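You operate a simulated robot arm through the tools that you are given. There is no shell and no other tool. Be economical: measure what you need, move in short steps, check, and stop when the job is done.

Carry out the task below with a simulated robot arm. There is one attempt and no reset: what you move stays moved.

Task
Set the stones on the grout tiles as the pattern card says and press them in.

The check looks at the end state, three seconds after you hand in, the way a careful person would. Anything else that was tipped, shoved, dropped, spilled or broken makes it a failure.

Robot
A 6-joint arm with a two-finger parallel gripper, fixed in place. Base frame: the origin is at the foot of the arm, x ahead of it, y to its left, z up; the work surface is at about z = 0.8. Lengths are in m, angles in rad, forces in N, time in s.
With the tool pointing down near the work surface it reaches from about 0.32 to 0.7 m from the base axis. Its first joint turns from -2.897 to 2.897 rad. Payload 4.1 kg.
The TCP is the grasp point between the finger pads, 0.023 m short of the fingertips. In the tool frame z runs along the fingers and y along their closing line. The gripper opens to 0.094 m. The fingers are 0.038 m wide and 0.01 m thick; the gripper's body (0.054 by 0.096 m) begins 0.039 m behind the TCP.
Orientation is that of the tool frame in the base frame, as [roll, pitch, yaw] about the fixed x, y, z axes, in that order (R = Rz(yaw) Ry(pitch) Rx(roll)). With the fingers straight down and closing along the base's y, the tool's x points along the base's -x, its y along +y and its z along -z.

Tools
- The arm moves only by the tool jog_arm. Its arguments are lists of equal length, an entry for each row: "slide": the shift along the tool's x, y, z in units of 25 mm (1.0 is 25 mm), a list of three; "dr": the turn, a rotation vector about the tool's x, y, z in units of 8 degrees (1.0 is 8 degrees), a list of three; "jaw": the opening, from 0 (shut) to 1 (fully open). In form: {"slide": [[dx, dy, dz], ...], "dr": [[rx, ry, rz], ...], "jaw": [jaw, ...]}. A call has 1 to 8 rows; each row shifts and turns the commanded pose from where the row before left it, along the tool's axes as they then stand. A call with a number of a shift or a turn outside -1 to 1 is refused whole. A row lasts 0.2 s, in which the tool goes at most 0.05 m and 0.15 rad; a call with a longer step from one row to the next is refused whole, and so is a gripper value outside its range. Where a pose cannot be reached the arm comes as near as it can. A force on the tool above 40 N (or 10 N above the force at the start of the call, whichever is more), or a blocked arm, ends the call early, and 0.2 s more pass. Each finger travels about 0.045 m/s and halts on what it meets, pressing with about 36 N; the grip force reading is that of the motor and also rises with nothing between the fingers. The clock runs only during rows and for 0.2 s after the last one: add rows that do not move to give the fingers time. The reply holds the time, the measured pose of the TCP, the force on the tool along the base axes, the opening and the grip force, in the units named above and with some noise.
- Cameras (640 x 400 px; columns grow to the right, rows downward): "scene" is fixed at [0.3996, 0.4996, 1.3693]; the picture's right is [-0.59, 0.81, 0.00], its down [0.70, 0.51, -0.51] and it looks along [-0.41, -0.30, -0.86] (base axes); focal length 227 px, centre (320, 200). "wrist" rides on the gripper at [0.086, 0.016, -0.074] in the tool frame; the picture's right is [-0.18, 0.98, 0.00], its down [-0.58, -0.11, -0.81] and it looks along [-0.79, -0.15, 0.59] (tool axes); focal length 243 px, centre (320, 200).
- get_image(camera): a new picture of that camera. No time passes.
- move_column(by): slides the trunk up (or, below 0, down) by that many m; the arm rides with it, the base frame stays. It gives what a move gives, with no picture.
- point_at(camera, pixels): for up to 12 pixels [column, row] of the newest picture of that camera ("zoom" is the newest enlarged one), the place [x, y, z] in the base frame of the surface seen there, good to about 0.003 m. No time passes.
- close_up(camera, box): a new picture of the part [left, top, right, bottom] of that camera's present view, enlarged. No time passes.
- close_job(): hands the job in; it is judged then, once.

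Work in short steps. Measure before you move; look again where a grasp or a placing could have gone wrong, and mend it. You have 80 turns and 34 pictures in all, those below and enlarged ones among them. Open the gripper and draw the arm clear of the work before you hand the job in, unless the task says otherwise; then end with one line.

The tools are called as a command line: name --argument value ..., lists and objects as JSON in quotes. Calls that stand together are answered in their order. jog_arm: Moves the arm, as the interface text tells. Its arguments: {"type":"object","properties":{"slide":{"type":"array","items":{"type":"array","items":{"type":"number"}}},"dr":{"type":"array","items":{"type":"array","items":{"type":"number"}}},"jaw":{"type":"array","items":{"type":"number"}}},"required":["slide","dr","jaw"]} The other tools are called the same way: move_column (by) slides the trunk up or down; get_image (camera) takes a picture; point_at (camera, pixels) gives the place of the surface under pixels of a picture; close_up (camera, box) takes an enlarged picture of a part of a camera's view; close_job () hands the job in.

At the start:

```text
time: 0.0
position: [0.0967, 0.4184, 1.1171]
tool_rot: [3.141, 0.0, -3.142]
contact_force: [0.0, -0.5, 0.0]
gripper_width: 0.094
grasp_force: 0.1
trunk travel left (down, up): [-0.475, 0.115]
```

scene: 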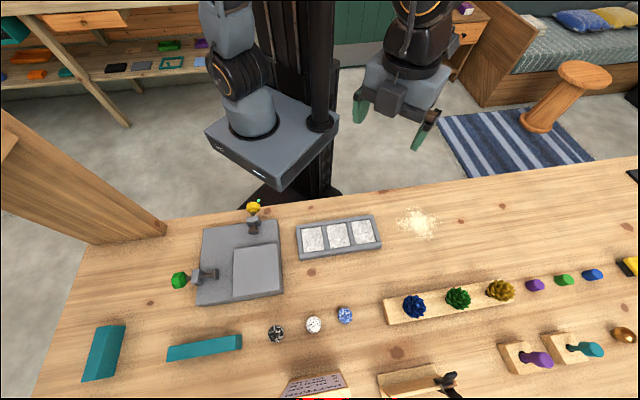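
wrist: 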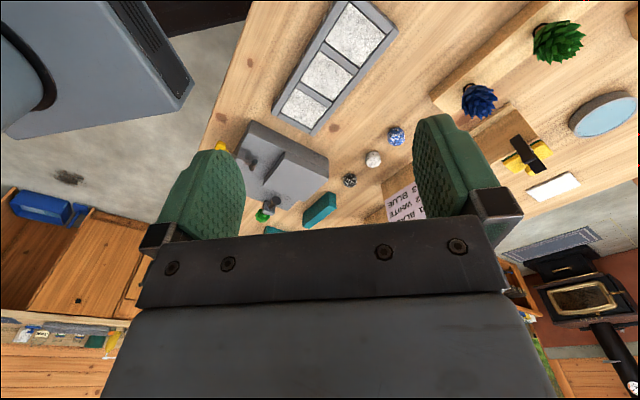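

The card is at about wrist (405,200), with the tiles at scene (338,236) and the stones at (276,333), (313,325) and (345,315). I'll enlarge the card and the work area.

close_up --camera "wrist" --box '[370, 160, 450, 230]'

close_up --camera "scene" --box '[240, 190, 480, 400]'

```text
5.71 times, centred on (410, 195) of wrist
```

zoom: 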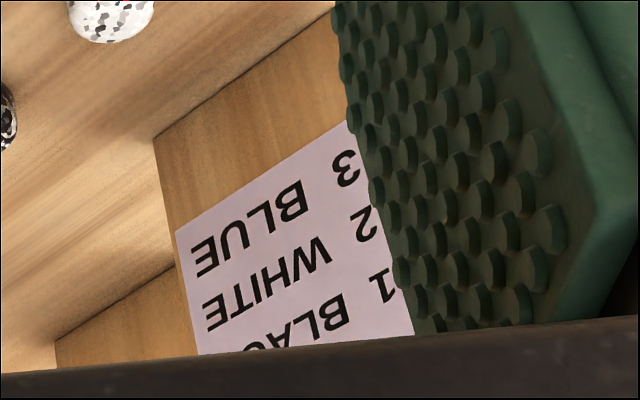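

```text
1.90 times, centred on (360, 295) of scene
```

zoom: 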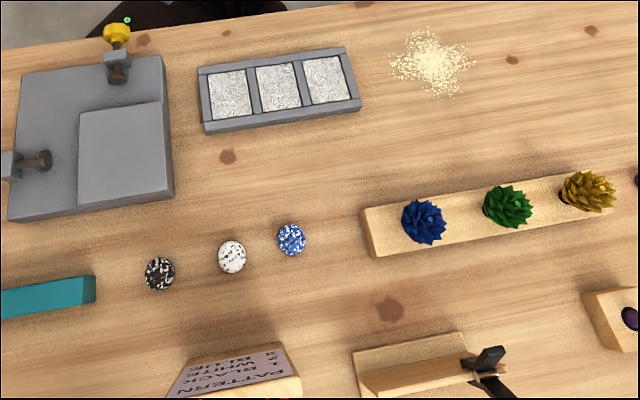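

The card reads 1 BLACK, 2 WHITE, 3 BLUE. I'll check the tiles for number marks and measure positions of the tiles and stones.

close_up --camera "wrist" --box '[250, 0, 430, 200]'

close_up --camera "scene" --box '[260, 205, 400, 345]'

```text
2.00 times, centred on (340, 100) of wrist
```

zoom: 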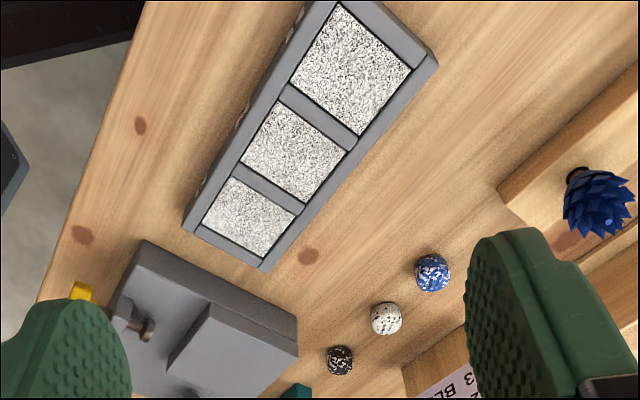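

```text
2.86 times, centred on (330, 275) of scene
```

zoom: 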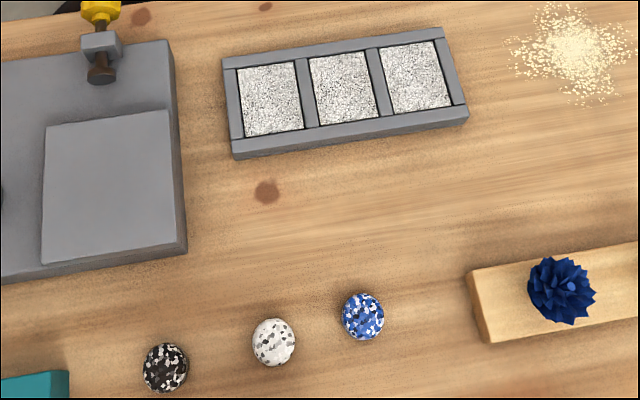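

No numbers are visible on the tiles, so I need the full card text. I'll measure tile corners, stones and card, and zoom on the card.

point_at --camera "zoom" --pixels '[[270, 99], [343, 89], [416, 76], [165, 366], [273, 341], [363, 315], [222, 60], [466, 106], [310, 95], [234, 155], [442, 30], [300, 250]]'

close_up --camera "scene" --box '[270, 360, 360, 400]'

```text
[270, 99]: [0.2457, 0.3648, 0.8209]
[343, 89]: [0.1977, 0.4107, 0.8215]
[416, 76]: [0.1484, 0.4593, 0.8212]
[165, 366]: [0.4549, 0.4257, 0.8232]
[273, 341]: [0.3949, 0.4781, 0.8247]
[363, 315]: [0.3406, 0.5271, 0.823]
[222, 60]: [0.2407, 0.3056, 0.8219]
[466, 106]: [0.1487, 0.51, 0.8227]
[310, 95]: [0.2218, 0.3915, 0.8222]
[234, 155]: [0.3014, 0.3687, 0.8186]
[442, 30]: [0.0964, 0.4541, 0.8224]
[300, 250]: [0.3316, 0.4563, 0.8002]
```

```text
7.11 times, centred on (315, 380) of scene
```

zoom: 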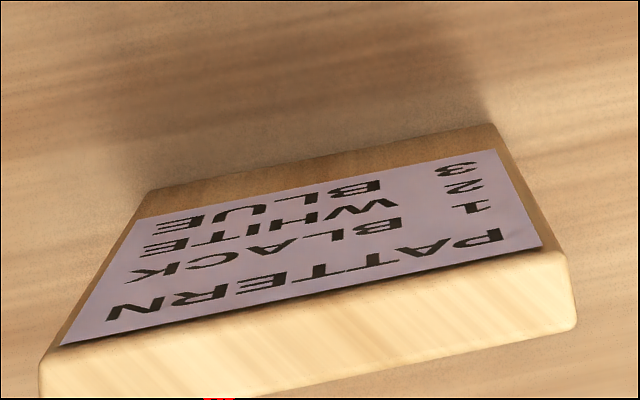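

Card: 1 black, 2 white, 3 blue. I'll look at the tray's robot-side edge in the wrist view for slot marks (pale bits near wrist (340,60)).

close_up --camera "wrist" --box '[265, 0, 405, 140]'

```text
2.86 times, centred on (335, 70) of wrist
```

zoom: 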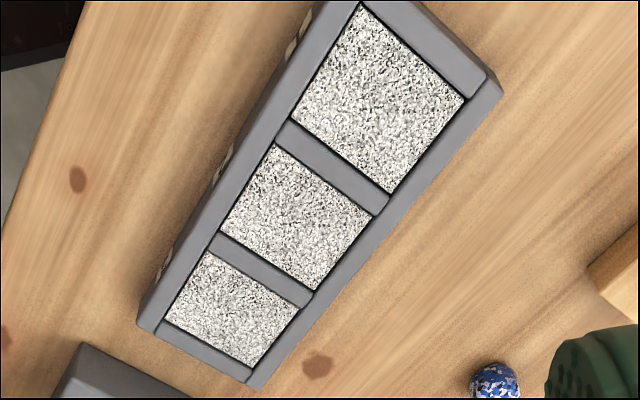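

There are labels on the robot-facing edge of the tray, near zoom (220,160), too oblique to read. I'll move the wrist lower and back so its camera sees that face.

jog_arm --slide '[[0.48, -0.29, 1], [0.48, -0.29, 1], [0.48, -0.29, 1], [0.48, -0.29, 1], [0.48, -0.29, 1], [0.48, -0.29, 1], [0.48, -0.29, 1], [0.48, -0.29, 1]]' --dr '[[0, 0, -0.25], [0, 0, -0.25], [0, 0, -0.25], [0, 0, -0.25], [0, 0, -0.25], [0, 0, -0.25], [0, 0, -0.25], [0, 0, -0.25]]' --jaw '[1, 1, 1, 1, 1, 1, 1, 1]'

get_image --camera "wrist"

```text
time: 1.8
position: [0.0079, 0.3499, 0.9173]
tool_rot: [-3.142, 0.0, -2.861]
contact_force: [-0.1, -0.2, -0.4]
gripper_width: 0.0941
grasp_force: 0.0
trunk travel left (down, up): [-0.475, 0.115]
```

```text
25 pictures are left
```

wrist: 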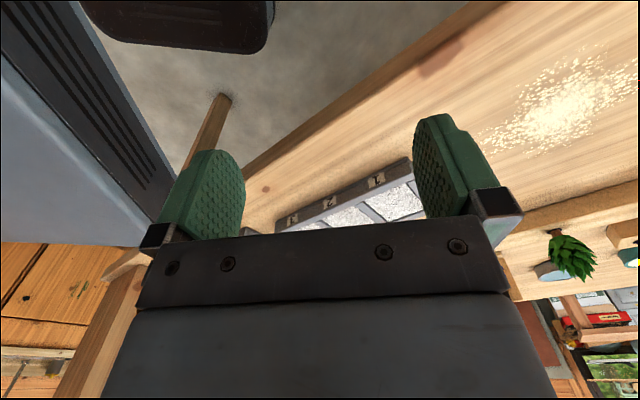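

The labels are at wrist (293,218), (332,202) and (378,180); I'll enlarge them.

close_up --camera "wrist" --box '[270, 155, 420, 240]'

```text
4.27 times, centred on (345, 198) of wrist
```

zoom: 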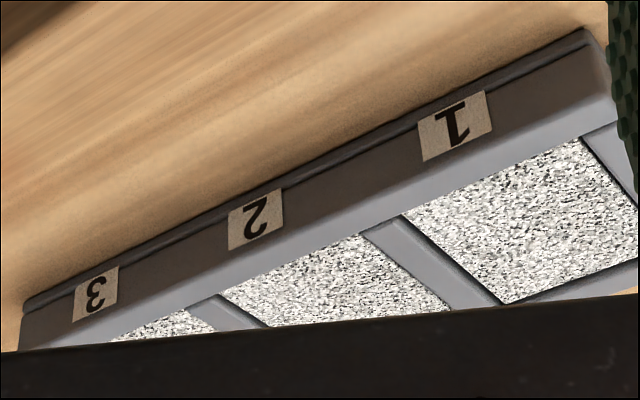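

Labels: 1 at the +y end, 3 at the other. So black → (0.148,0.459), white → (0.198,0.411), blue → (0.246,0.365). I'll take a sharp view of the stones and measure their outlines.

close_up --camera "scene" --box '[250, 290, 370, 365]'

```text
5.33 times, centred on (310, 328) of scene
```

zoom: 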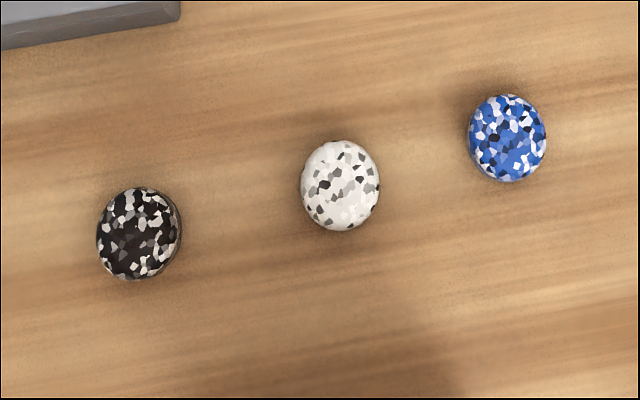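

point_at --camera "zoom" --pixels '[[138, 233], [101, 240], [178, 228], [130, 193], [145, 275], [340, 185], [304, 190], [376, 185], [507, 138], [471, 140], [543, 138], [510, 178]]'

point_at --camera "scene" --pixels '[[292, 387], [338, 378], [315, 383], [383, 322], [385, 300], [413, 306], [205, 235], [282, 295], [440, 380]]'

```text
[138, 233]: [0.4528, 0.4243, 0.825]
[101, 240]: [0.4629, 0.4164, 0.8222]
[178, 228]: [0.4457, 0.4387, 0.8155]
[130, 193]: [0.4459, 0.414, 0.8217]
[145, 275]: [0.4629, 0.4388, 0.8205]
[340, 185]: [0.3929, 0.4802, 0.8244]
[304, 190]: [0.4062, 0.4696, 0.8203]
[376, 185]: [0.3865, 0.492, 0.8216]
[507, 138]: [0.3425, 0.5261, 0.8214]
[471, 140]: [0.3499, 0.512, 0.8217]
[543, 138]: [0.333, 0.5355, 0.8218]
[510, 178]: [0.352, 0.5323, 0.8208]
```

```text
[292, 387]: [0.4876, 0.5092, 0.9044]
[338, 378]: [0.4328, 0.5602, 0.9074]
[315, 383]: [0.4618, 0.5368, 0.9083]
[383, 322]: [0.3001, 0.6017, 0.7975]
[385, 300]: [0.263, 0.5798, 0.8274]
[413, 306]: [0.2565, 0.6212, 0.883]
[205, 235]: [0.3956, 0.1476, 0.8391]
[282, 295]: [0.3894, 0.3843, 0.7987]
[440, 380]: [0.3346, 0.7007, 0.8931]
```

Stones are ~0.03 m wide at black (0.454,0.427), white (0.394,0.480), blue (0.342,0.526); the card stand and plants leave room if the fingers close along the row (yaw −135°). I turn, lift, and start moving toward black.

jog_arm --slide '[[0, 0, -0.5], [0, 0, -0.5], [0, 0, -0.5], [0, 0, -0.5], [-1, -0.705, 0], [-1, -0.705, 0], [-1, -0.705, 0], [-1, -0.705, 0]]' --dr '[[0, 0, -0.904], [0, 0, -0.904], [0, 0, -0.904], [0, 0, -0.904], [0, 0, 0], [0, 0, 0], [0, 0, 0], [0, 0, 0]]' --jaw '[1, 1, 1, 1, 1, 1, 1, 1]'

jog_arm --slide '[[-1, -0.705, 0], [-1, -0.705, 0], [-1, -0.705, 0], [-1, -0.705, 0], [-1, -0.705, 0], [-1, -0.705, 0], [-1, -0.705, 0], [-1, -0.705, 0]]' --dr '[[0, 0, 0], [0, 0, 0], [0, 0, 0], [0, 0, 0], [0, 0, 0], [0, 0, 0], [0, 0, 0], [0, 0, 0]]' --jaw '[1, 1, 1, 1, 1, 1, 0.65, 0.65]'

```text
time: 3.6
position: [0.1298, 0.3706, 0.9677]
tool_rot: [-3.141, 0.0, -2.356]
contact_force: [0.5, -0.2, 0.3]
gripper_width: 0.0942
grasp_force: 0.1
trunk travel left (down, up): [-0.475, 0.115]
```

```text
time: 5.4
position: [0.3708, 0.4147, 0.9673]
tool_rot: [-3.141, 0.002, -2.355]
contact_force: [-0.8, -0.7, 0.5]
gripper_width: 0.0612
grasp_force: 0.0
trunk travel left (down, up): [-0.475, 0.115]
```

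Now to above black, down to z≈0.88 and take a picture to check alignment.

jog_arm --slide '[[-0.9, -0.66, 0], [-0.9, -0.66, 0], [-0.9, -0.67, 0], [0, 0, 0.9], [0, 0, 0.9], [0, 0, 0.9], [0, 0, 0.6]]' --dr '[[0, 0, 0], [0, 0, 0], [0, 0, 0], [0, 0, 0], [0, 0, 0], [0, 0, 0], [0, 0, 0]]' --jaw '[0.6, 0.6, 0.6, 0.6, 0.6, 0.6, 0.6]'

close_up --camera "scene" --box '[220, 260, 380, 400]'

get_image --camera "wrist"

```text
time: 7.0
position: [0.4526, 0.4248, 0.8843]
tool_rot: [3.141, -0.001, -2.357]
contact_force: [0.4, 0.5, -0.5]
gripper_width: 0.0565
grasp_force: 0.0
trunk travel left (down, up): [-0.475, 0.115]
```

```text
2.86 times, centred on (300, 330) of scene
```

zoom: 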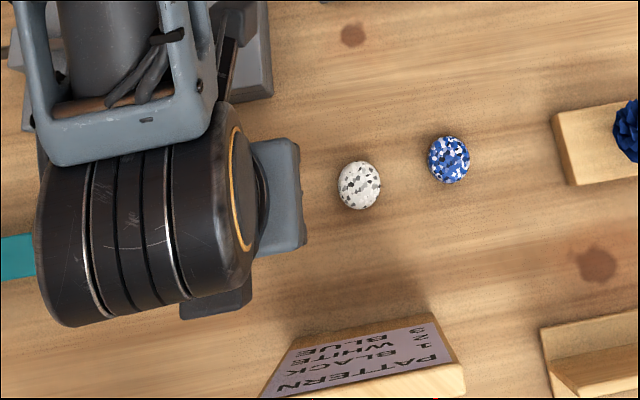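

```text
21 pictures are left
```

wrist: 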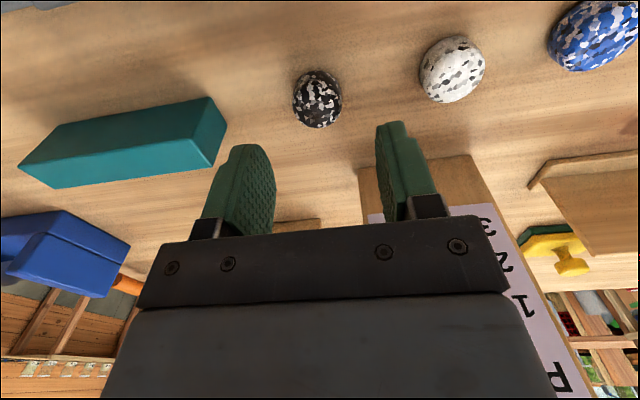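

The stone shows at wrist (317,98), centred between the fingers (240 and 400). I'll refine by measuring the stone and block end.

point_at --camera "wrist" --pixels '[[317, 98], [295, 100], [340, 98], [315, 75], [318, 122], [222, 130], [205, 155], [452, 70], [424, 72], [483, 68], [595, 35]]'

```text
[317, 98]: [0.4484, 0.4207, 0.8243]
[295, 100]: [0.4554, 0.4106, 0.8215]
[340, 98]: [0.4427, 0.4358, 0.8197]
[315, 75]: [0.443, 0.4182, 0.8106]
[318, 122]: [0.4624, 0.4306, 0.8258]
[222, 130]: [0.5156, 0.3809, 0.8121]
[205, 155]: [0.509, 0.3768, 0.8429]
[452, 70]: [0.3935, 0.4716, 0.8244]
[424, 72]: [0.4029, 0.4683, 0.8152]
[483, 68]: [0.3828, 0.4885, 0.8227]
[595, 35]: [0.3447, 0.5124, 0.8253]
```

Stone centre ≈(0.4525,0.426), matching the TCP. Descend to z≈0.826 and close.

jog_arm --slide '[[0, 0, 0.8], [0, 0, 0.8], [0, 0, 0.7], [0, 0, 0], [0, 0, 0], [0, 0, 0], [0, 0, 0], [0, 0, 0]]' --dr '[[0, 0, 0], [0, 0, 0], [0, 0, 0], [0, 0, 0], [0, 0, 0], [0, 0, 0], [0, 0, 0], [0, 0, 0]]' --jaw '[0.6, 0.6, 0.6, 0.6, 0, 0, 0, 0]'

```text
time: 8.8
position: [0.4523, 0.4257, 0.8283]
tool_rot: [-3.141, -0.001, -2.357]
contact_force: [0.4, -0.5, 0.7]
gripper_width: 0.0308
grasp_force: 35.7
trunk travel left (down, up): [-0.475, 0.115]
```

Gripped (0.031 m). Lift and carry toward slot 1.

jog_arm --slide '[[0, 0, -1], [0, 0, -1], [0, 0, -1], [0, 0, -1], [0.766, 0.953, 0], [0.766, 0.953, 0], [0.766, 0.953, 0], [0.766, 0.953, 0]]' --dr '[[0, 0, 0], [0, 0, 0], [0, 0, 0], [0, 0, 0], [0, 0, 0], [0, 0, 0], [0, 0, 0], [0, 0, 0]]' --jaw '[0, 0, 0, 0, 0, 0, 0, 0]'

jog_arm --slide '[[0.766, 0.953, 0], [0.766, 0.953, 0], [0.766, 0.953, 0], [0.766, 0.953, 0], [0.766, 0.953, 0], [0.766, 0.953, 0], [0, 0, 0.4], [0, 0, 0.4]]' --dr '[[0, 0, 0], [0, 0, 0], [0, 0, 0], [0, 0, 0], [0, 0, 0], [0, 0, 0], [0, 0, 0], [0, 0, 0]]' --jaw '[0, 0, 0, 0, 0, 0, 0, 0]'

get_image --camera "wrist"

close_up --camera "scene" --box '[260, 180, 420, 280]'

```text
time: 10.6
position: [0.3306, 0.4388, 0.9244]
tool_rot: [3.141, 0.0, -2.357]
contact_force: [-0.1, -0.7, -1.7]
gripper_width: 0.0306
grasp_force: 35.9
trunk travel left (down, up): [-0.475, 0.115]
```

```text
time: 12.4
position: [0.1501, 0.4597, 0.906]
tool_rot: [-3.141, -0.001, -2.355]
contact_force: [0.4, 0.8, -0.7]
gripper_width: 0.0311
grasp_force: 35.8
trunk travel left (down, up): [-0.475, 0.115]
```

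```text
20 pictures are left
```

wrist: 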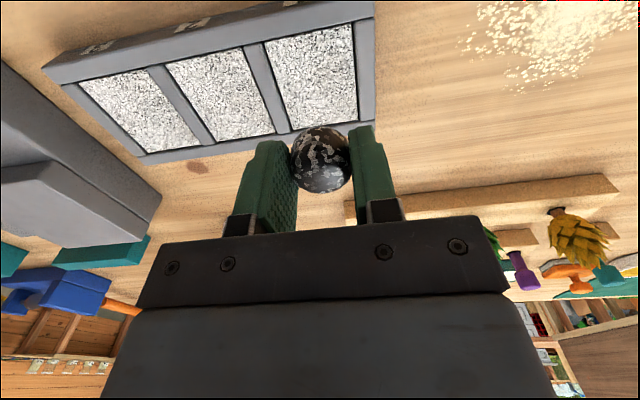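

```text
4.00 times, centred on (340, 230) of scene
```

zoom: 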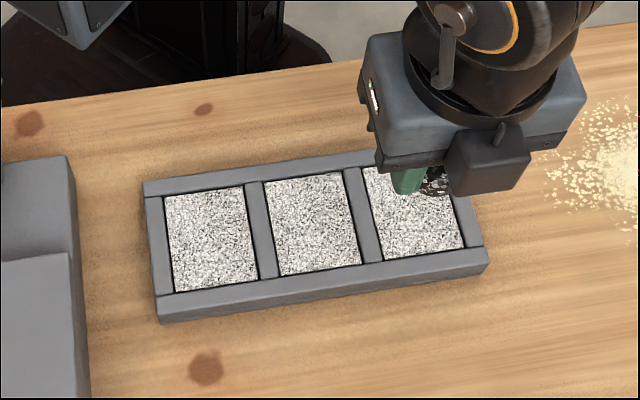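

Tile 1 in the wrist view has corners about (265,42), (350,25), (358,120), (292,130); measure all tile corners.

point_at --camera "wrist" --pixels '[[267, 44], [350, 27], [356, 118], [294, 126], [169, 67], [240, 50], [271, 131], [217, 137], [84, 84], [145, 72], [195, 145], [148, 149]]'

```text
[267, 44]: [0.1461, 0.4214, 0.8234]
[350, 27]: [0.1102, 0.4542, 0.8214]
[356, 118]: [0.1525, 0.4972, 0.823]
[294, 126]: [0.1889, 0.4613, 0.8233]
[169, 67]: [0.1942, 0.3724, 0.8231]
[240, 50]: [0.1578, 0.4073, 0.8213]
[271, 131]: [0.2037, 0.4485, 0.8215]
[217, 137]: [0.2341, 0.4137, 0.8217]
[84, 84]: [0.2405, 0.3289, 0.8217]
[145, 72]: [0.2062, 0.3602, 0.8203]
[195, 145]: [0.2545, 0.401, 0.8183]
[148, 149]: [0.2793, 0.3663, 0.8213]
```

Slot centres: 1 (0.149,0.459), 2 (0.1975,0.4105), 3 (0.245,0.364). The TCP is over slot 1; lower to z≈0.852 watching force.

jog_arm --slide '[[0, 0, 0.7], [0, 0, 0.7], [0, 0, 0.5], [0, 0, 0.25]]' --dr '[[0, 0, 0], [0, 0, 0], [0, 0, 0], [0, 0, 0]]' --jaw '[0, 0, 0, 0]'

```text
time: 13.4
position: [0.1509, 0.4609, 0.8533]
tool_rot: [3.139, -0.001, -2.356]
contact_force: [-0.2, -0.4, -0.4]
gripper_width: 0.0309
grasp_force: 36.0
trunk travel left (down, up): [-0.475, 0.115]
```

No contact yet; lower a few mm more with a tiny centring correction.

jog_arm --slide '[[0.08, 0, 0.08], [0, 0, 0.08], [0, 0, 0.06]]' --dr '[[0, 0, 0], [0, 0, 0], [0, 0, 0]]' --jaw '[0, 0, 0]'

```text
time: 14.2
position: [0.1487, 0.458, 0.847]
tool_rot: [3.14, -0.002, -2.356]
contact_force: [-0.7, 0.5, -0.2]
gripper_width: 0.0308
grasp_force: 36.4
trunk travel left (down, up): [-0.475, 0.115]
```

Still no contact force; continue in 1 mm steps.

jog_arm --slide '[[0, 0, 0.05], [0, 0, 0.04]]' --dr '[[0, 0, 0], [0, 0, 0]]' --jaw '[0, 0]'

close_up --camera "wrist" --box '[220, 60, 420, 220]'

```text
time: 14.8
position: [0.1495, 0.4575, 0.8479]
tool_rot: [3.14, 0.003, -2.356]
contact_force: [-2.0, -3.3, 13.4]
gripper_width: 0.0309
grasp_force: 35.9
trunk travel left (down, up): [-0.475, 0.115]
```

```text
2.50 times, centred on (320, 140) of wrist
```

zoom: 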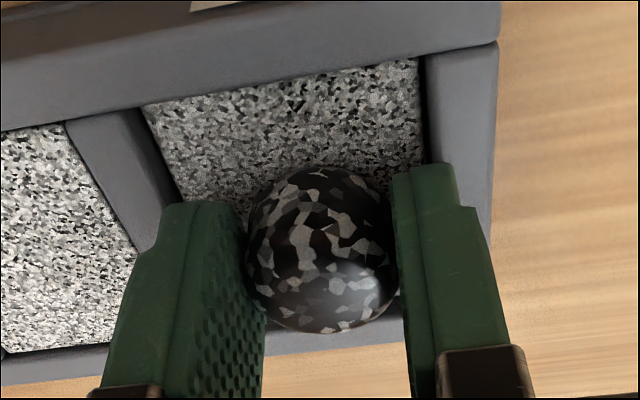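

Contact at 13 N, stone on the tile. Open to 0.6 and rise, then look.

jog_arm --slide '[[0, 0, -0.06], [0, 0, 0], [0, 0, 0], [0, 0, -0.8], [0, 0, -0.8], [0, 0, -0.8]]' --dr '[[0, 0, 0], [0, 0, 0], [0, 0, 0], [0, 0, 0], [0, 0, 0], [0, 0, 0]]' --jaw '[0.6, 0.6, 0.6, 0.6, 0.6, 0.6]'

get_image --camera "wrist"

```text
time: 16.2
position: [0.1483, 0.4581, 0.9061]
tool_rot: [3.141, 0.001, -2.356]
contact_force: [0.6, -0.1, -0.1]
gripper_width: 0.0564
grasp_force: 0.0
trunk travel left (down, up): [-0.475, 0.115]
```

```text
17 pictures are left
```

wrist: 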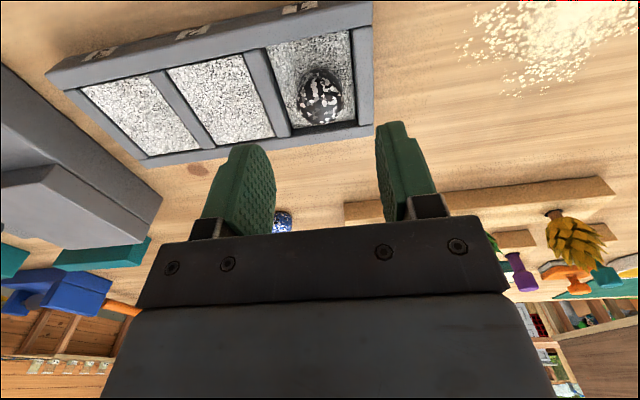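

Black sits in slot 1; measure its position.

point_at --camera "wrist" --pixels '[[319, 95], [300, 97], [340, 95], [318, 73], [320, 120]]'

```text
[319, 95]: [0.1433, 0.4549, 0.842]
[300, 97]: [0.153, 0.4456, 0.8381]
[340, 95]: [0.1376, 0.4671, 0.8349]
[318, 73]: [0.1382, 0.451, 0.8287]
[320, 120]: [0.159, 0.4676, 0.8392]
```

Close the jaws and lower the shut fingertips toward the stone's top (z≈0.845).

jog_arm --slide '[[0, 0, 0], [0, 0, 0], [0, 0, 0], [0, 0, 0.5], [0, 0, 0.5], [0, 0, 0.3], [0, 0, 0.1], [0, 0, 0.05]]' --dr '[[0, 0, 0], [0, 0, 0], [0, 0, 0], [0, 0, 0], [0, 0, 0], [0, 0, 0], [0, 0, 0], [0, 0, 0]]' --jaw '[0, 0, 0, 0, 0, 0, 0, 0]'

jog_arm --slide '[[0, 0, 0.06], [0, 0, 0.06]]' --dr '[[0, 0, 0], [0, 0, 0]]' --jaw '[0, 0]'

```text
time: 18.0
position: [0.1486, 0.4577, 0.8712]
tool_rot: [-3.141, 0.001, -2.357]
contact_force: [-0.5, 0.4, 0.7]
gripper_width: 0.0
grasp_force: 36.1
trunk travel left (down, up): [-0.475, 0.115]
```

```text
time: 18.6
position: [0.1491, 0.4586, 0.8679]
tool_rot: [3.141, -0.002, -2.355]
contact_force: [-0.8, 0.6, 0.6]
gripper_width: 0.0
grasp_force: 35.8
trunk travel left (down, up): [-0.475, 0.115]
```

Not touching yet; continue in small steps.

jog_arm --slide '[[0, 0, 0.05], [0, 0, 0.05]]' --dr '[[0, 0, 0], [0, 0, 0]]' --jaw '[0, 0]'

```text
time: 19.2
position: [0.1491, 0.4567, 0.866]
tool_rot: [-3.141, 0.0, -2.355]
contact_force: [0.2, -0.3, -0.1]
gripper_width: 0.0001
grasp_force: 36.2
trunk travel left (down, up): [-0.475, 0.115]
```

jog_arm --slide '[[0, 0, 0.05], [0, 0, 0.05]]' --dr '[[0, 0, 0], [0, 0, 0]]' --jaw '[0, 0]'

```text
time: 19.8
position: [0.1479, 0.4564, 0.8633]
tool_rot: [3.141, 0.001, -2.356]
contact_force: [-0.7, 0.9, 1.9]
gripper_width: 0.0002
grasp_force: 35.9
trunk travel left (down, up): [-0.475, 0.115]
```

Beginning to touch (1.9 N at z 0.863). Press on gently.

jog_arm --slide '[[0, 0, 0.05], [0, 0, 0.04]]' --dr '[[0, 0, 0], [0, 0, 0]]' --jaw '[0, 0]'

```text
time: 20.4
position: [0.1486, 0.4565, 0.8626]
tool_rot: [3.139, 0.002, -2.355]
contact_force: [-1.1, -1.9, 12.7]
gripper_width: 0.0
grasp_force: 35.7
trunk travel left (down, up): [-0.475, 0.115]
```

12.7 N; add about 3 mm of command to reach ~30 N and hold.

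jog_arm --slide '[[0, 0, 0.05], [0, 0, 0.05], [0, 0, 0.02], [0, 0, 0]]' --dr '[[0, 0, 0], [0, 0, 0], [0, 0, 0], [0, 0, 0]]' --jaw '[0, 0, 0, 0]'

```text
time: 21.4
position: [0.1488, 0.4573, 0.8601]
tool_rot: [3.137, 0.005, -2.357]
contact_force: [0.4, -0.3, 32.8]
gripper_width: 0.0
grasp_force: 36.2
trunk travel left (down, up): [-0.475, 0.115]
```

32.8 N held. Rise and inspect the stone.

jog_arm --slide '[[0, 0, -0.3], [0, 0, -0.7], [0, 0, -0.8], [0, 0, 0], [0, 0, 0]]' --dr '[[0, 0, 0], [0, 0, 0], [0, 0, 0], [0, 0, 0], [0, 0, 0]]' --jaw '[0, 0.3, 0.6, 0.6, 0.6]'

close_up --camera "wrist" --box '[240, 0, 400, 140]'

```text
time: 22.6
position: [0.1479, 0.4567, 0.9027]
tool_rot: [-3.14, -0.002, -2.355]
contact_force: [0.3, 0.5, -0.1]
gripper_width: 0.0565
grasp_force: 0.2
trunk travel left (down, up): [-0.475, 0.115]
```

```text
2.86 times, centred on (320, 70) of wrist
```

zoom: 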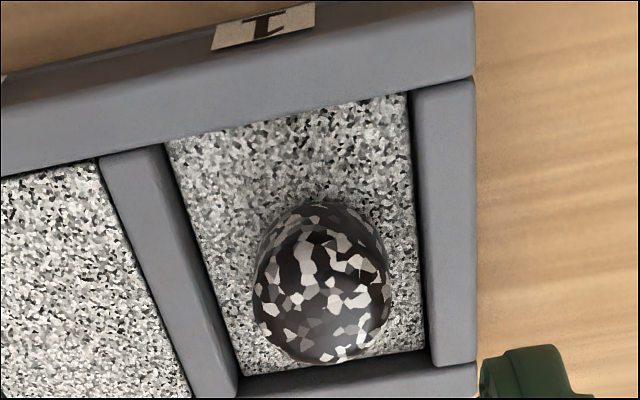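

Measure the stone's top and the tile to see whether it sank.

point_at --camera "zoom" --pixels '[[325, 275], [315, 290], [330, 260], [320, 310], [322, 330], [300, 160], [230, 190], [380, 200], [440, 200], [320, 345]]'

```text
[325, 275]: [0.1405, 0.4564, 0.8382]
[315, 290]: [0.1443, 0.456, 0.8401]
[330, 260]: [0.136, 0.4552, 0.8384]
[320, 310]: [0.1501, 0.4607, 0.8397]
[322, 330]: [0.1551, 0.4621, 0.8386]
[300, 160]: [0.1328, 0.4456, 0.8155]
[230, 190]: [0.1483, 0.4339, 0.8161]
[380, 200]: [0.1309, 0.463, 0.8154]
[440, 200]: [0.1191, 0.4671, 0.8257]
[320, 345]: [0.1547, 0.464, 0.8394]
```

The top appears ~2 mm lower than before. I'll verify by re-pressing: return to the same commanded depth that gave 12.7 N earlier, and see whether the force is lower.

jog_arm --slide '[[0, 0, 0], [0, 0, 0], [0, 0, 0], [0, 0, 0.6], [0, 0, 0.6], [0, 0, 0.39], [0, 0, 0.09], [0, 0, 0]]' --dr '[[0, 0, 0], [0, 0, 0], [0, 0, 0], [0, 0, 0], [0, 0, 0], [0, 0, 0], [0, 0, 0], [0, 0, 0]]' --jaw '[0, 0, 0, 0, 0, 0, 0, 0]'

```text
time: 24.4
position: [0.15, 0.4576, 0.8608]
tool_rot: [3.139, 0.005, -2.355]
contact_force: [-0.8, -1.9, 19.6]
gripper_width: 0.0002
grasp_force: 36.2
trunk travel left (down, up): [-0.475, 0.115]
```

Force is similar (19.6 N), so no clear sinking. Press harder, up to near 40 N, and hold.

jog_arm --slide '[[0, 0, 0.05], [0, 0, 0.05], [0, 0, 0.02], [0, 0, 0], [0, 0, 0]]' --dr '[[0, 0, 0], [0, 0, 0], [0, 0, 0], [0, 0, 0], [0, 0, 0]]' --jaw '[0, 0, 0, 0, 0]'

jog_arm --slide '[[0, 0, 0.03], [0, 0, 0], [0, 0, 0]]' --dr '[[0, 0, 0], [0, 0, 0], [0, 0, 0]]' --jaw '[0, 0, 0]'

```text
time: 25.6
position: [0.1494, 0.4584, 0.86]
tool_rot: [3.138, 0.006, -2.355]
contact_force: [0.2, 2.2, 37.9]
gripper_width: 0.0
grasp_force: 35.5
trunk travel left (down, up): [-0.475, 0.115]
```

```text
time: 26.4
position: [0.15, 0.4571, 0.8604]
tool_rot: [3.139, 0.007, -2.359]
contact_force: [3.0, 2.2, 39.5]
gripper_width: 0.0
grasp_force: 35.9
trunk travel left (down, up): [-0.475, 0.115]
```

39.5 N held steadily with z unchanged at 0.860, so the stone is as deep as it goes. I rise and take a look from the side later; next move to white at (0.394,0.480).

jog_arm --slide '[[0, 0, -0.3], [0, 0, -1], [0, 0, -1], [0, 0, -1]]' --dr '[[0, 0, 0], [0, 0, 0], [0, 0, 0], [0, 0, 0]]' --jaw '[0, 0, 0.6, 0.6]'

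jog_arm --slide '[[-0.944, -0.789, 0], [-0.944, -0.789, 0], [-0.944, -0.789, 0], [-0.944, -0.789, 0], [-0.944, -0.789, 0], [-0.944, -0.789, 0], [-0.944, -0.789, 0], [-0.944, -0.789, 0]]' --dr '[[0, 0, 0], [0, 0, 0], [0, 0, 0], [0, 0, 0], [0, 0, 0], [0, 0, 0], [0, 0, 0], [0, 0, 0]]' --jaw '[0.6, 0.6, 0.6, 0.6, 0.6, 0.6, 0.6, 0.6]'

close_up --camera "scene" --box '[290, 205, 390, 265]'

```text
time: 27.4
position: [0.1491, 0.4573, 0.9382]
tool_rot: [-3.14, -0.001, -2.356]
contact_force: [-0.3, -0.4, -0.5]
gripper_width: 0.0509
grasp_force: 0.1
trunk travel left (down, up): [-0.475, 0.115]
```

```text
time: 29.2
position: [0.395, 0.4808, 0.9372]
tool_rot: [3.141, 0.0, -2.357]
contact_force: [0.1, -0.3, 0.2]
gripper_width: 0.0562
grasp_force: 0.0
trunk travel left (down, up): [-0.475, 0.115]
```

```text
6.40 times, centred on (340, 235) of scene
```

zoom: 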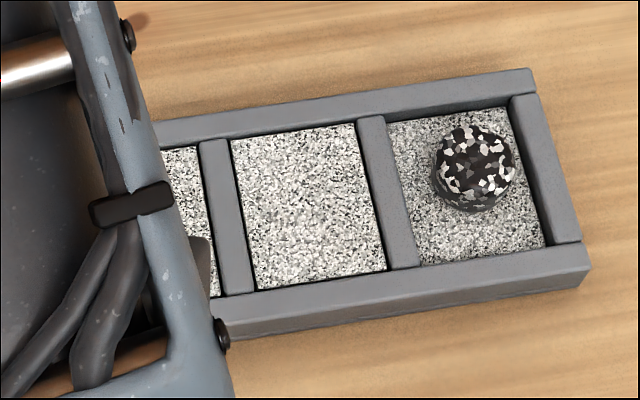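

Tile 1 is now visibly recessed below the frame with the stone in it, so the press worked. TCP is over white; descend to z≈0.827 and grip.

jog_arm --slide '[[0, 0, 1], [0, 0, 1], [0, 0, 1], [0, 0, 0.8], [0, 0, 0.55], [0, 0, 0]]' --dr '[[0, 0, 0], [0, 0, 0], [0, 0, 0], [0, 0, 0], [0, 0, 0], [0, 0, 0]]' --jaw '[0.6, 0.6, 0.6, 0.6, 0.6, 0.6]'

jog_arm --slide '[[0, 0, 0], [0, 0, 0], [0, 0, 0], [0, 0, 0]]' --dr '[[0, 0, 0], [0, 0, 0], [0, 0, 0], [0, 0, 0]]' --jaw '[0, 0, 0, 0]'

```text
time: 30.6
position: [0.3958, 0.4786, 0.8306]
tool_rot: [3.141, 0.001, -2.357]
contact_force: [0.8, -0.5, -0.5]
gripper_width: 0.0565
grasp_force: 0.2
trunk travel left (down, up): [-0.475, 0.115]
```

```text
time: 31.6
position: [0.3947, 0.4792, 0.8303]
tool_rot: [-3.141, -0.001, -2.356]
contact_force: [0.0, 0.3, -0.2]
gripper_width: 0.0304
grasp_force: 35.8
trunk travel left (down, up): [-0.475, 0.115]
```

Gripped white (0.030 m). Lift and carry to slot 2.

jog_arm --slide '[[0, 0, -1], [0, 0, -1], [0, 0, -1], [0, 0, -1]]' --dr '[[0, 0, 0], [0, 0, 0], [0, 0, 0], [0, 0, 0]]' --jaw '[0, 0, 0, 0]'

jog_arm --slide '[[0.94, 0.454, 0], [0.94, 0.454, 0], [0.94, 0.454, 0], [0.94, 0.454, 0], [0.94, 0.454, 0], [0.94, 0.454, 0], [0.94, 0.454, 0], [0.94, 0.454, 0]]' --dr '[[0, 0, 0], [0, 0, 0], [0, 0, 0], [0, 0, 0], [0, 0, 0], [0, 0, 0], [0, 0, 0], [0, 0, 0]]' --jaw '[0, 0, 0, 0, 0, 0, 0, 0]'

jog_arm --slide '[[0, 0, 1], [0, 0, 1], [0, 0, 0.8], [0, 0, 0.24]]' --dr '[[0, 0, 0], [0, 0, 0], [0, 0, 0], [0, 0, 0]]' --jaw '[0, 0, 0, 0]'

```text
time: 32.6
position: [0.3947, 0.4792, 0.928]
tool_rot: [3.14, -0.001, -2.355]
contact_force: [-0.3, 0.7, -0.2]
gripper_width: 0.0302
grasp_force: 35.9
trunk travel left (down, up): [-0.475, 0.115]
```

```text
time: 34.4
position: [0.1952, 0.4099, 0.9309]
tool_rot: [-3.14, -0.001, -2.357]
contact_force: [-0.2, 0.2, -0.4]
gripper_width: 0.0304
grasp_force: 35.8
trunk travel left (down, up): [-0.475, 0.115]
```

```text
time: 35.4
position: [0.1965, 0.4114, 0.8545]
tool_rot: [3.141, 0.0, -2.356]
contact_force: [-0.1, -0.3, 0.4]
gripper_width: 0.0303
grasp_force: 35.7
trunk travel left (down, up): [-0.475, 0.115]
```

Over slot 2; lower the last few mm to contact.

jog_arm --slide '[[0, 0, 0.1], [0, 0, 0.07], [0, 0, 0]]' --dr '[[0, 0, 0], [0, 0, 0], [0, 0, 0]]' --jaw '[0, 0, 0]'

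```text
time: 36.2
position: [0.1972, 0.4108, 0.8507]
tool_rot: [3.141, 0.0, -2.357]
contact_force: [0.0, -0.8, 0.3]
gripper_width: 0.0305
grasp_force: 36.1
trunk travel left (down, up): [-0.475, 0.115]
```

jog_arm --slide '[[0, 0, 0.05], [0, 0, 0.03], [0, 0, 0]]' --dr '[[0, 0, 0], [0, 0, 0], [0, 0, 0]]' --jaw '[0, 0, 0]'

```text
time: 37.0
position: [0.1965, 0.411, 0.8481]
tool_rot: [-3.14, 0.0, -2.356]
contact_force: [-0.4, -0.3, -1.1]
gripper_width: 0.0302
grasp_force: 35.5
trunk travel left (down, up): [-0.475, 0.115]
```

No contact yet; continue.

jog_arm --slide '[[0, 0, 0.05], [0, 0, 0.03], [0, 0, 0]]' --dr '[[0, 0, 0], [0, 0, 0], [0, 0, 0]]' --jaw '[0, 0, 0]'

```text
time: 37.8
position: [0.1973, 0.4094, 0.8473]
tool_rot: [-3.141, 0.0, -2.356]
contact_force: [0.3, -0.3, -0.3]
gripper_width: 0.03
grasp_force: 35.9
trunk travel left (down, up): [-0.475, 0.115]
```

Commanded ~0.846 without force; take a close look at the stone/tile gap before going on.

close_up --camera "wrist" --box '[220, 50, 420, 210]'

close_up --camera "scene" --box '[290, 205, 390, 265]'

```text
2.50 times, centred on (320, 130) of wrist
```

zoom: 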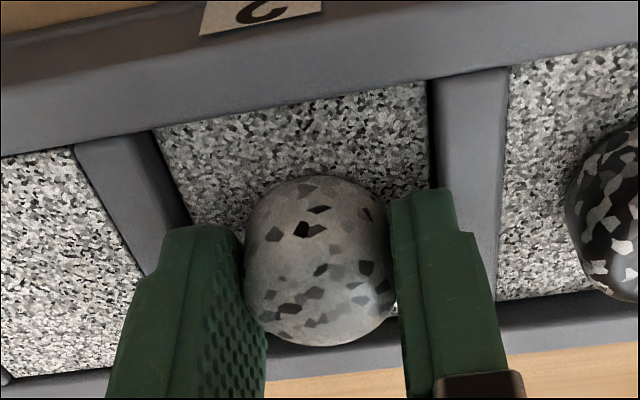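

```text
6.40 times, centred on (340, 235) of scene
```

zoom: 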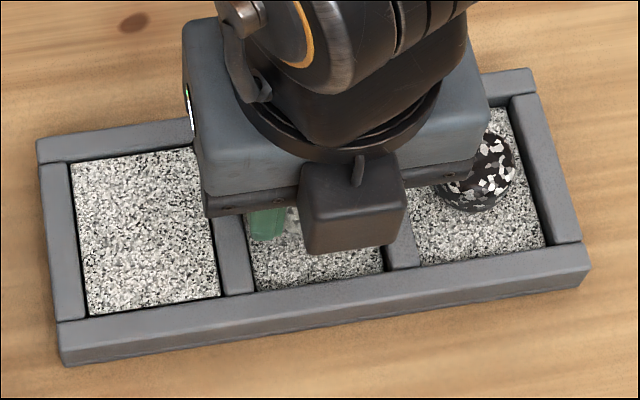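

Measure tile vs frame heights in this view.

point_at --camera "zoom" --pixels '[[110, 220], [150, 240], [190, 260], [120, 180], [450, 240], [500, 240], [525, 220], [350, 270], [60, 240], [560, 190], [235, 260], [490, 262]]'

```text
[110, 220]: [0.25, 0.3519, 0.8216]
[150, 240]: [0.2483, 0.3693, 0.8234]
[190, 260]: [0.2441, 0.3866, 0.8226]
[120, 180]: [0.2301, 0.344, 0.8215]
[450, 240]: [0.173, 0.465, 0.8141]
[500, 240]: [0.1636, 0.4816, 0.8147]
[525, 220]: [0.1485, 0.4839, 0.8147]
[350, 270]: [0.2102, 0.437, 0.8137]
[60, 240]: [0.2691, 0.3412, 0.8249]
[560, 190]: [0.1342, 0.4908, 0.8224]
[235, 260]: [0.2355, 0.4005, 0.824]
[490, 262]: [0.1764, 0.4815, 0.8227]
```

Unpressed tile 3 is at 0.822; tile 1 and now tile 2 are at ~0.814, so grout sinks ~8 mm under a stone and stays down. Release white now, then press on top.

jog_arm --slide '[[0, 0, 0], [0, 0, 0], [0, 0, 0], [0, 0, -0.8], [0, 0, -0.8], [0, 0, -0.3], [0, 0, 0], [0, 0, 0]]' --dr '[[0, 0, 0], [0, 0, 0], [0, 0, 0], [0, 0, 0], [0, 0, 0], [0, 0, 0], [0, 0, 0], [0, 0, 0]]' --jaw '[0.55, 0.55, 0.55, 0.55, 0.55, 0, 0, 0]'

jog_arm --slide '[[0, 0, 0], [0, 0, 0.4], [0, 0, 0.4], [0, 0, 0.2], [0, 0, 0.1], [0, 0, 0.1], [0, 0, 0]]' --dr '[[0, 0, 0], [0, 0, 0], [0, 0, 0], [0, 0, 0], [0, 0, 0], [0, 0, 0], [0, 0, 0]]' --jaw '[0, 0, 0, 0, 0, 0, 0]'

```text
time: 39.6
position: [0.1966, 0.4086, 0.8953]
tool_rot: [-3.141, 0.0, -2.356]
contact_force: [0.2, -0.4, -0.3]
gripper_width: 0.0
grasp_force: 20.5
trunk travel left (down, up): [-0.475, 0.115]
```

```text
time: 41.2
position: [0.1957, 0.4106, 0.8636]
tool_rot: [-3.141, 0.0, -2.356]
contact_force: [0.2, 0.5, 0.7]
gripper_width: 0.0001
grasp_force: 35.8
trunk travel left (down, up): [-0.475, 0.115]
```

Continue pressing in small steps to ~35 N.

jog_arm --slide '[[0, 0, 0.06], [0, 0, 0.06], [0, 0, 0]]' --dr '[[0, 0, 0], [0, 0, 0], [0, 0, 0]]' --jaw '[0, 0, 0]'

jog_arm --slide '[[0, 0, 0.05], [0, 0, 0.04], [0, 0, 0]]' --dr '[[0, 0, 0], [0, 0, 0], [0, 0, 0]]' --jaw '[0, 0, 0]'

```text
time: 42.0
position: [0.1967, 0.4103, 0.8636]
tool_rot: [3.141, 0.003, -2.356]
contact_force: [-0.8, -0.9, 6.0]
gripper_width: 0.0001
grasp_force: 36.3
trunk travel left (down, up): [-0.475, 0.115]
```

```text
time: 42.8
position: [0.1974, 0.41, 0.8608]
tool_rot: [3.139, 0.003, -2.355]
contact_force: [-2.2, 1.0, 25.3]
gripper_width: 0.0
grasp_force: 36.4
trunk travel left (down, up): [-0.475, 0.115]
```

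25 N; a bit more, then hold.

jog_arm --slide '[[0, 0, 0.04], [0, 0, 0.02], [0, 0, 0], [0, 0, 0]]' --dr '[[0, 0, 0], [0, 0, 0], [0, 0, 0], [0, 0, 0]]' --jaw '[0, 0, 0, 0]'

```text
time: 43.8
position: [0.1962, 0.4101, 0.8593]
tool_rot: [3.138, 0.004, -2.356]
contact_force: [0.5, 3.7, 37.0]
gripper_width: 0.0001
grasp_force: 36.0
trunk travel left (down, up): [-0.475, 0.115]
```

37 N at the same depth as black. Rise and go to blue at (0.3415,0.525).

jog_arm --slide '[[0, 0, -0.3], [0, 0, -1], [0, 0, -1], [0, 0, -1]]' --dr '[[0, 0, 0], [0, 0, 0], [0, 0, 0], [0, 0, 0]]' --jaw '[0, 0, 0.6, 0.6]'

jog_arm --slide '[[-0.919, -0.104, 0], [-0.919, -0.104, 0], [-0.919, -0.104, 0], [-0.919, -0.104, 0], [-0.919, -0.104, 0], [-0.919, -0.104, 0], [-0.919, -0.104, 0], [-0.919, -0.104, 0]]' --dr '[[0, 0, 0], [0, 0, 0], [0, 0, 0], [0, 0, 0], [0, 0, 0], [0, 0, 0], [0, 0, 0], [0, 0, 0]]' --jaw '[0.6, 0.6, 0.6, 0.6, 0.6, 0.6, 0.6, 0.6]'

jog_arm --slide '[[0, 0, 1], [0, 0, 1], [0, 0, 0]]' --dr '[[0, 0, 0], [0, 0, 0], [0, 0, 0]]' --jaw '[0.6, 0.6, 0.6]'

get_image --camera "wrist"

close_up --camera "scene" --box '[270, 200, 430, 300]'

```text
time: 44.8
position: [0.1971, 0.411, 0.9407]
tool_rot: [-3.14, -0.003, -2.356]
contact_force: [0.3, -0.6, -0.6]
gripper_width: 0.051
grasp_force: 0.1
trunk travel left (down, up): [-0.475, 0.115]
```

```text
time: 46.6
position: [0.3425, 0.5271, 0.9382]
tool_rot: [-3.141, 0.0, -2.356]
contact_force: [1.1, 0.8, 0.5]
gripper_width: 0.0562
grasp_force: 0.1
trunk travel left (down, up): [-0.475, 0.115]
```

```text
time: 47.4
position: [0.3411, 0.5291, 0.8881]
tool_rot: [-3.14, 0.001, -2.356]
contact_force: [0.1, -0.5, -0.2]
gripper_width: 0.0564
grasp_force: 0.0
trunk travel left (down, up): [-0.475, 0.115]
```

```text
12 pictures are left
```

wrist: 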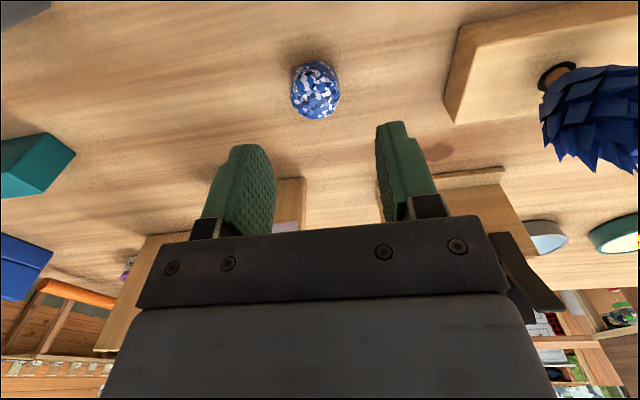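

```text
4.00 times, centred on (350, 250) of scene
```

zoom: 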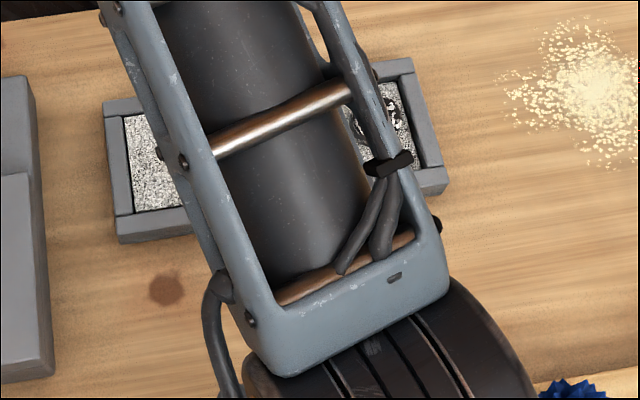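

Blue at wrist (315,90) shows it ~2–3 mm toward the robot from the TCP; correct by 0.1 in tool x, descend and grip.

jog_arm --slide '[[0.1, -0.03, 0.8], [0, 0, 0.8], [0, 0, 0.75], [0, 0, 0]]' --dr '[[0, 0, 0], [0, 0, 0], [0, 0, 0], [0, 0, 0]]' --jaw '[0.6, 0.6, 0.6, 0.6]'

jog_arm --slide '[[0, 0, 0], [0, 0, 0], [0, 0, 0], [0, 0, 0]]' --dr '[[0, 0, 0], [0, 0, 0], [0, 0, 0], [0, 0, 0]]' --jaw '[0, 0, 0, 0]'

```text
time: 48.4
position: [0.3402, 0.5255, 0.8312]
tool_rot: [-3.141, 0.0, -2.355]
contact_force: [0.3, 0.5, 0.2]
gripper_width: 0.0564
grasp_force: 0.0
trunk travel left (down, up): [-0.475, 0.115]
```

```text
time: 49.4
position: [0.3395, 0.5259, 0.8315]
tool_rot: [-3.141, -0.001, -2.355]
contact_force: [1.5, 0.2, 0.1]
gripper_width: 0.0305
grasp_force: 36.1
trunk travel left (down, up): [-0.475, 0.115]
```

Gripped. Check the clamp and fixture near slot 3 for clearance while lifting and carrying part of the way.

jog_arm --slide '[[0, 0, -1], [0, 0, -1], [0, 0, -1], [0, 0, -1]]' --dr '[[0, 0, 0], [0, 0, 0], [0, 0, 0], [0, 0, 0]]' --jaw '[0, 0, 0, 0]'

point_at --camera "scene" --pixels '[[253, 207], [255, 220], [252, 232], [278, 225], [280, 250], [281, 285]]'

```text
time: 50.4
position: [0.3415, 0.524, 0.9299]
tool_rot: [-3.141, 0.001, -2.357]
contact_force: [0.0, 0.8, -0.7]
gripper_width: 0.0302
grasp_force: 35.6
trunk travel left (down, up): [-0.475, 0.115]
```

```text
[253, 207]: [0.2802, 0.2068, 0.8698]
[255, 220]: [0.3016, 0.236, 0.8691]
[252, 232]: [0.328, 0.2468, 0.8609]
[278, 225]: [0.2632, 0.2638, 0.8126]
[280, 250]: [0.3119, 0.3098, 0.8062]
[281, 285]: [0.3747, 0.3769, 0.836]
```

Clamp at (0.30,0.24) is well clear. Carry to slot 3 and descend to z≈0.855.

jog_arm --slide '[[0.906, -0.237, 0], [0.906, -0.237, 0], [0.906, -0.237, 0], [0.906, -0.237, 0], [0.906, -0.237, 0], [0.906, -0.237, 0], [0.906, -0.237, 0], [0.906, -0.237, 0]]' --dr '[[0, 0, 0], [0, 0, 0], [0, 0, 0], [0, 0, 0], [0, 0, 0], [0, 0, 0], [0, 0, 0], [0, 0, 0]]' --jaw '[0, 0, 0, 0, 0, 0, 0, 0]'

jog_arm --slide '[[0, 0, 1], [0, 0, 1], [0, 0, 0.8], [0, 0, 0.2], [0, 0, 0]]' --dr '[[0, 0, 0], [0, 0, 0], [0, 0, 0], [0, 0, 0], [0, 0, 0]]' --jaw '[0, 0, 0, 0, 0]'

```text
time: 52.2
position: [0.2433, 0.3631, 0.9298]
tool_rot: [-3.14, -0.001, -2.356]
contact_force: [-0.3, 0.6, 0.0]
gripper_width: 0.0305
grasp_force: 36.1
trunk travel left (down, up): [-0.475, 0.115]
```

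```text
time: 53.4
position: [0.2454, 0.3614, 0.8574]
tool_rot: [-3.141, 0.0, -2.355]
contact_force: [0.2, 0.8, -0.7]
gripper_width: 0.0306
grasp_force: 36.0
trunk travel left (down, up): [-0.475, 0.115]
```

Centred on slot 3. Lower to z≈0.849.

jog_arm --slide '[[0, 0.03, 0.1], [0, 0, 0.1], [0, 0, 0.1], [0, 0, 0.03], [0, 0, 0]]' --dr '[[0, 0, 0], [0, 0, 0], [0, 0, 0], [0, 0, 0], [0, 0, 0]]' --jaw '[0, 0, 0, 0, 0]'

close_up --camera "wrist" --box '[220, 50, 420, 210]'

```text
time: 54.6
position: [0.2439, 0.3614, 0.8492]
tool_rot: [3.141, 0.0, -2.356]
contact_force: [-0.9, -0.1, -0.8]
gripper_width: 0.0306
grasp_force: 36.0
trunk travel left (down, up): [-0.475, 0.115]
```

```text
2.50 times, centred on (320, 130) of wrist
```

zoom: 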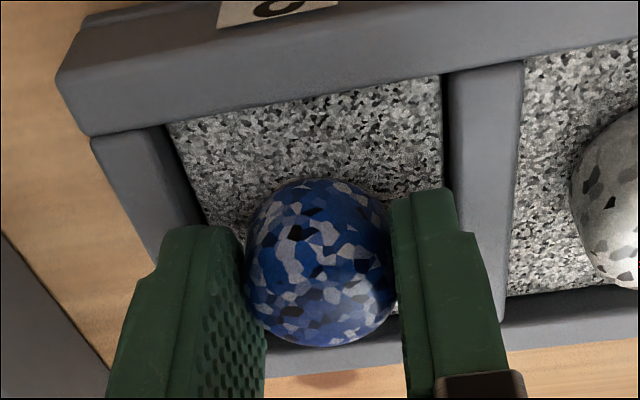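

Check tile 3's height here.

point_at --camera "zoom" --pixels '[[300, 140], [230, 170], [400, 150], [320, 80], [490, 150]]'

```text
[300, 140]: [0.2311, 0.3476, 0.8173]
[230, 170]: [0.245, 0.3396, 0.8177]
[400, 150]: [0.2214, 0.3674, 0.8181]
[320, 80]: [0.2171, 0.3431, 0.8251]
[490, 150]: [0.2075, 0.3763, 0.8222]
```

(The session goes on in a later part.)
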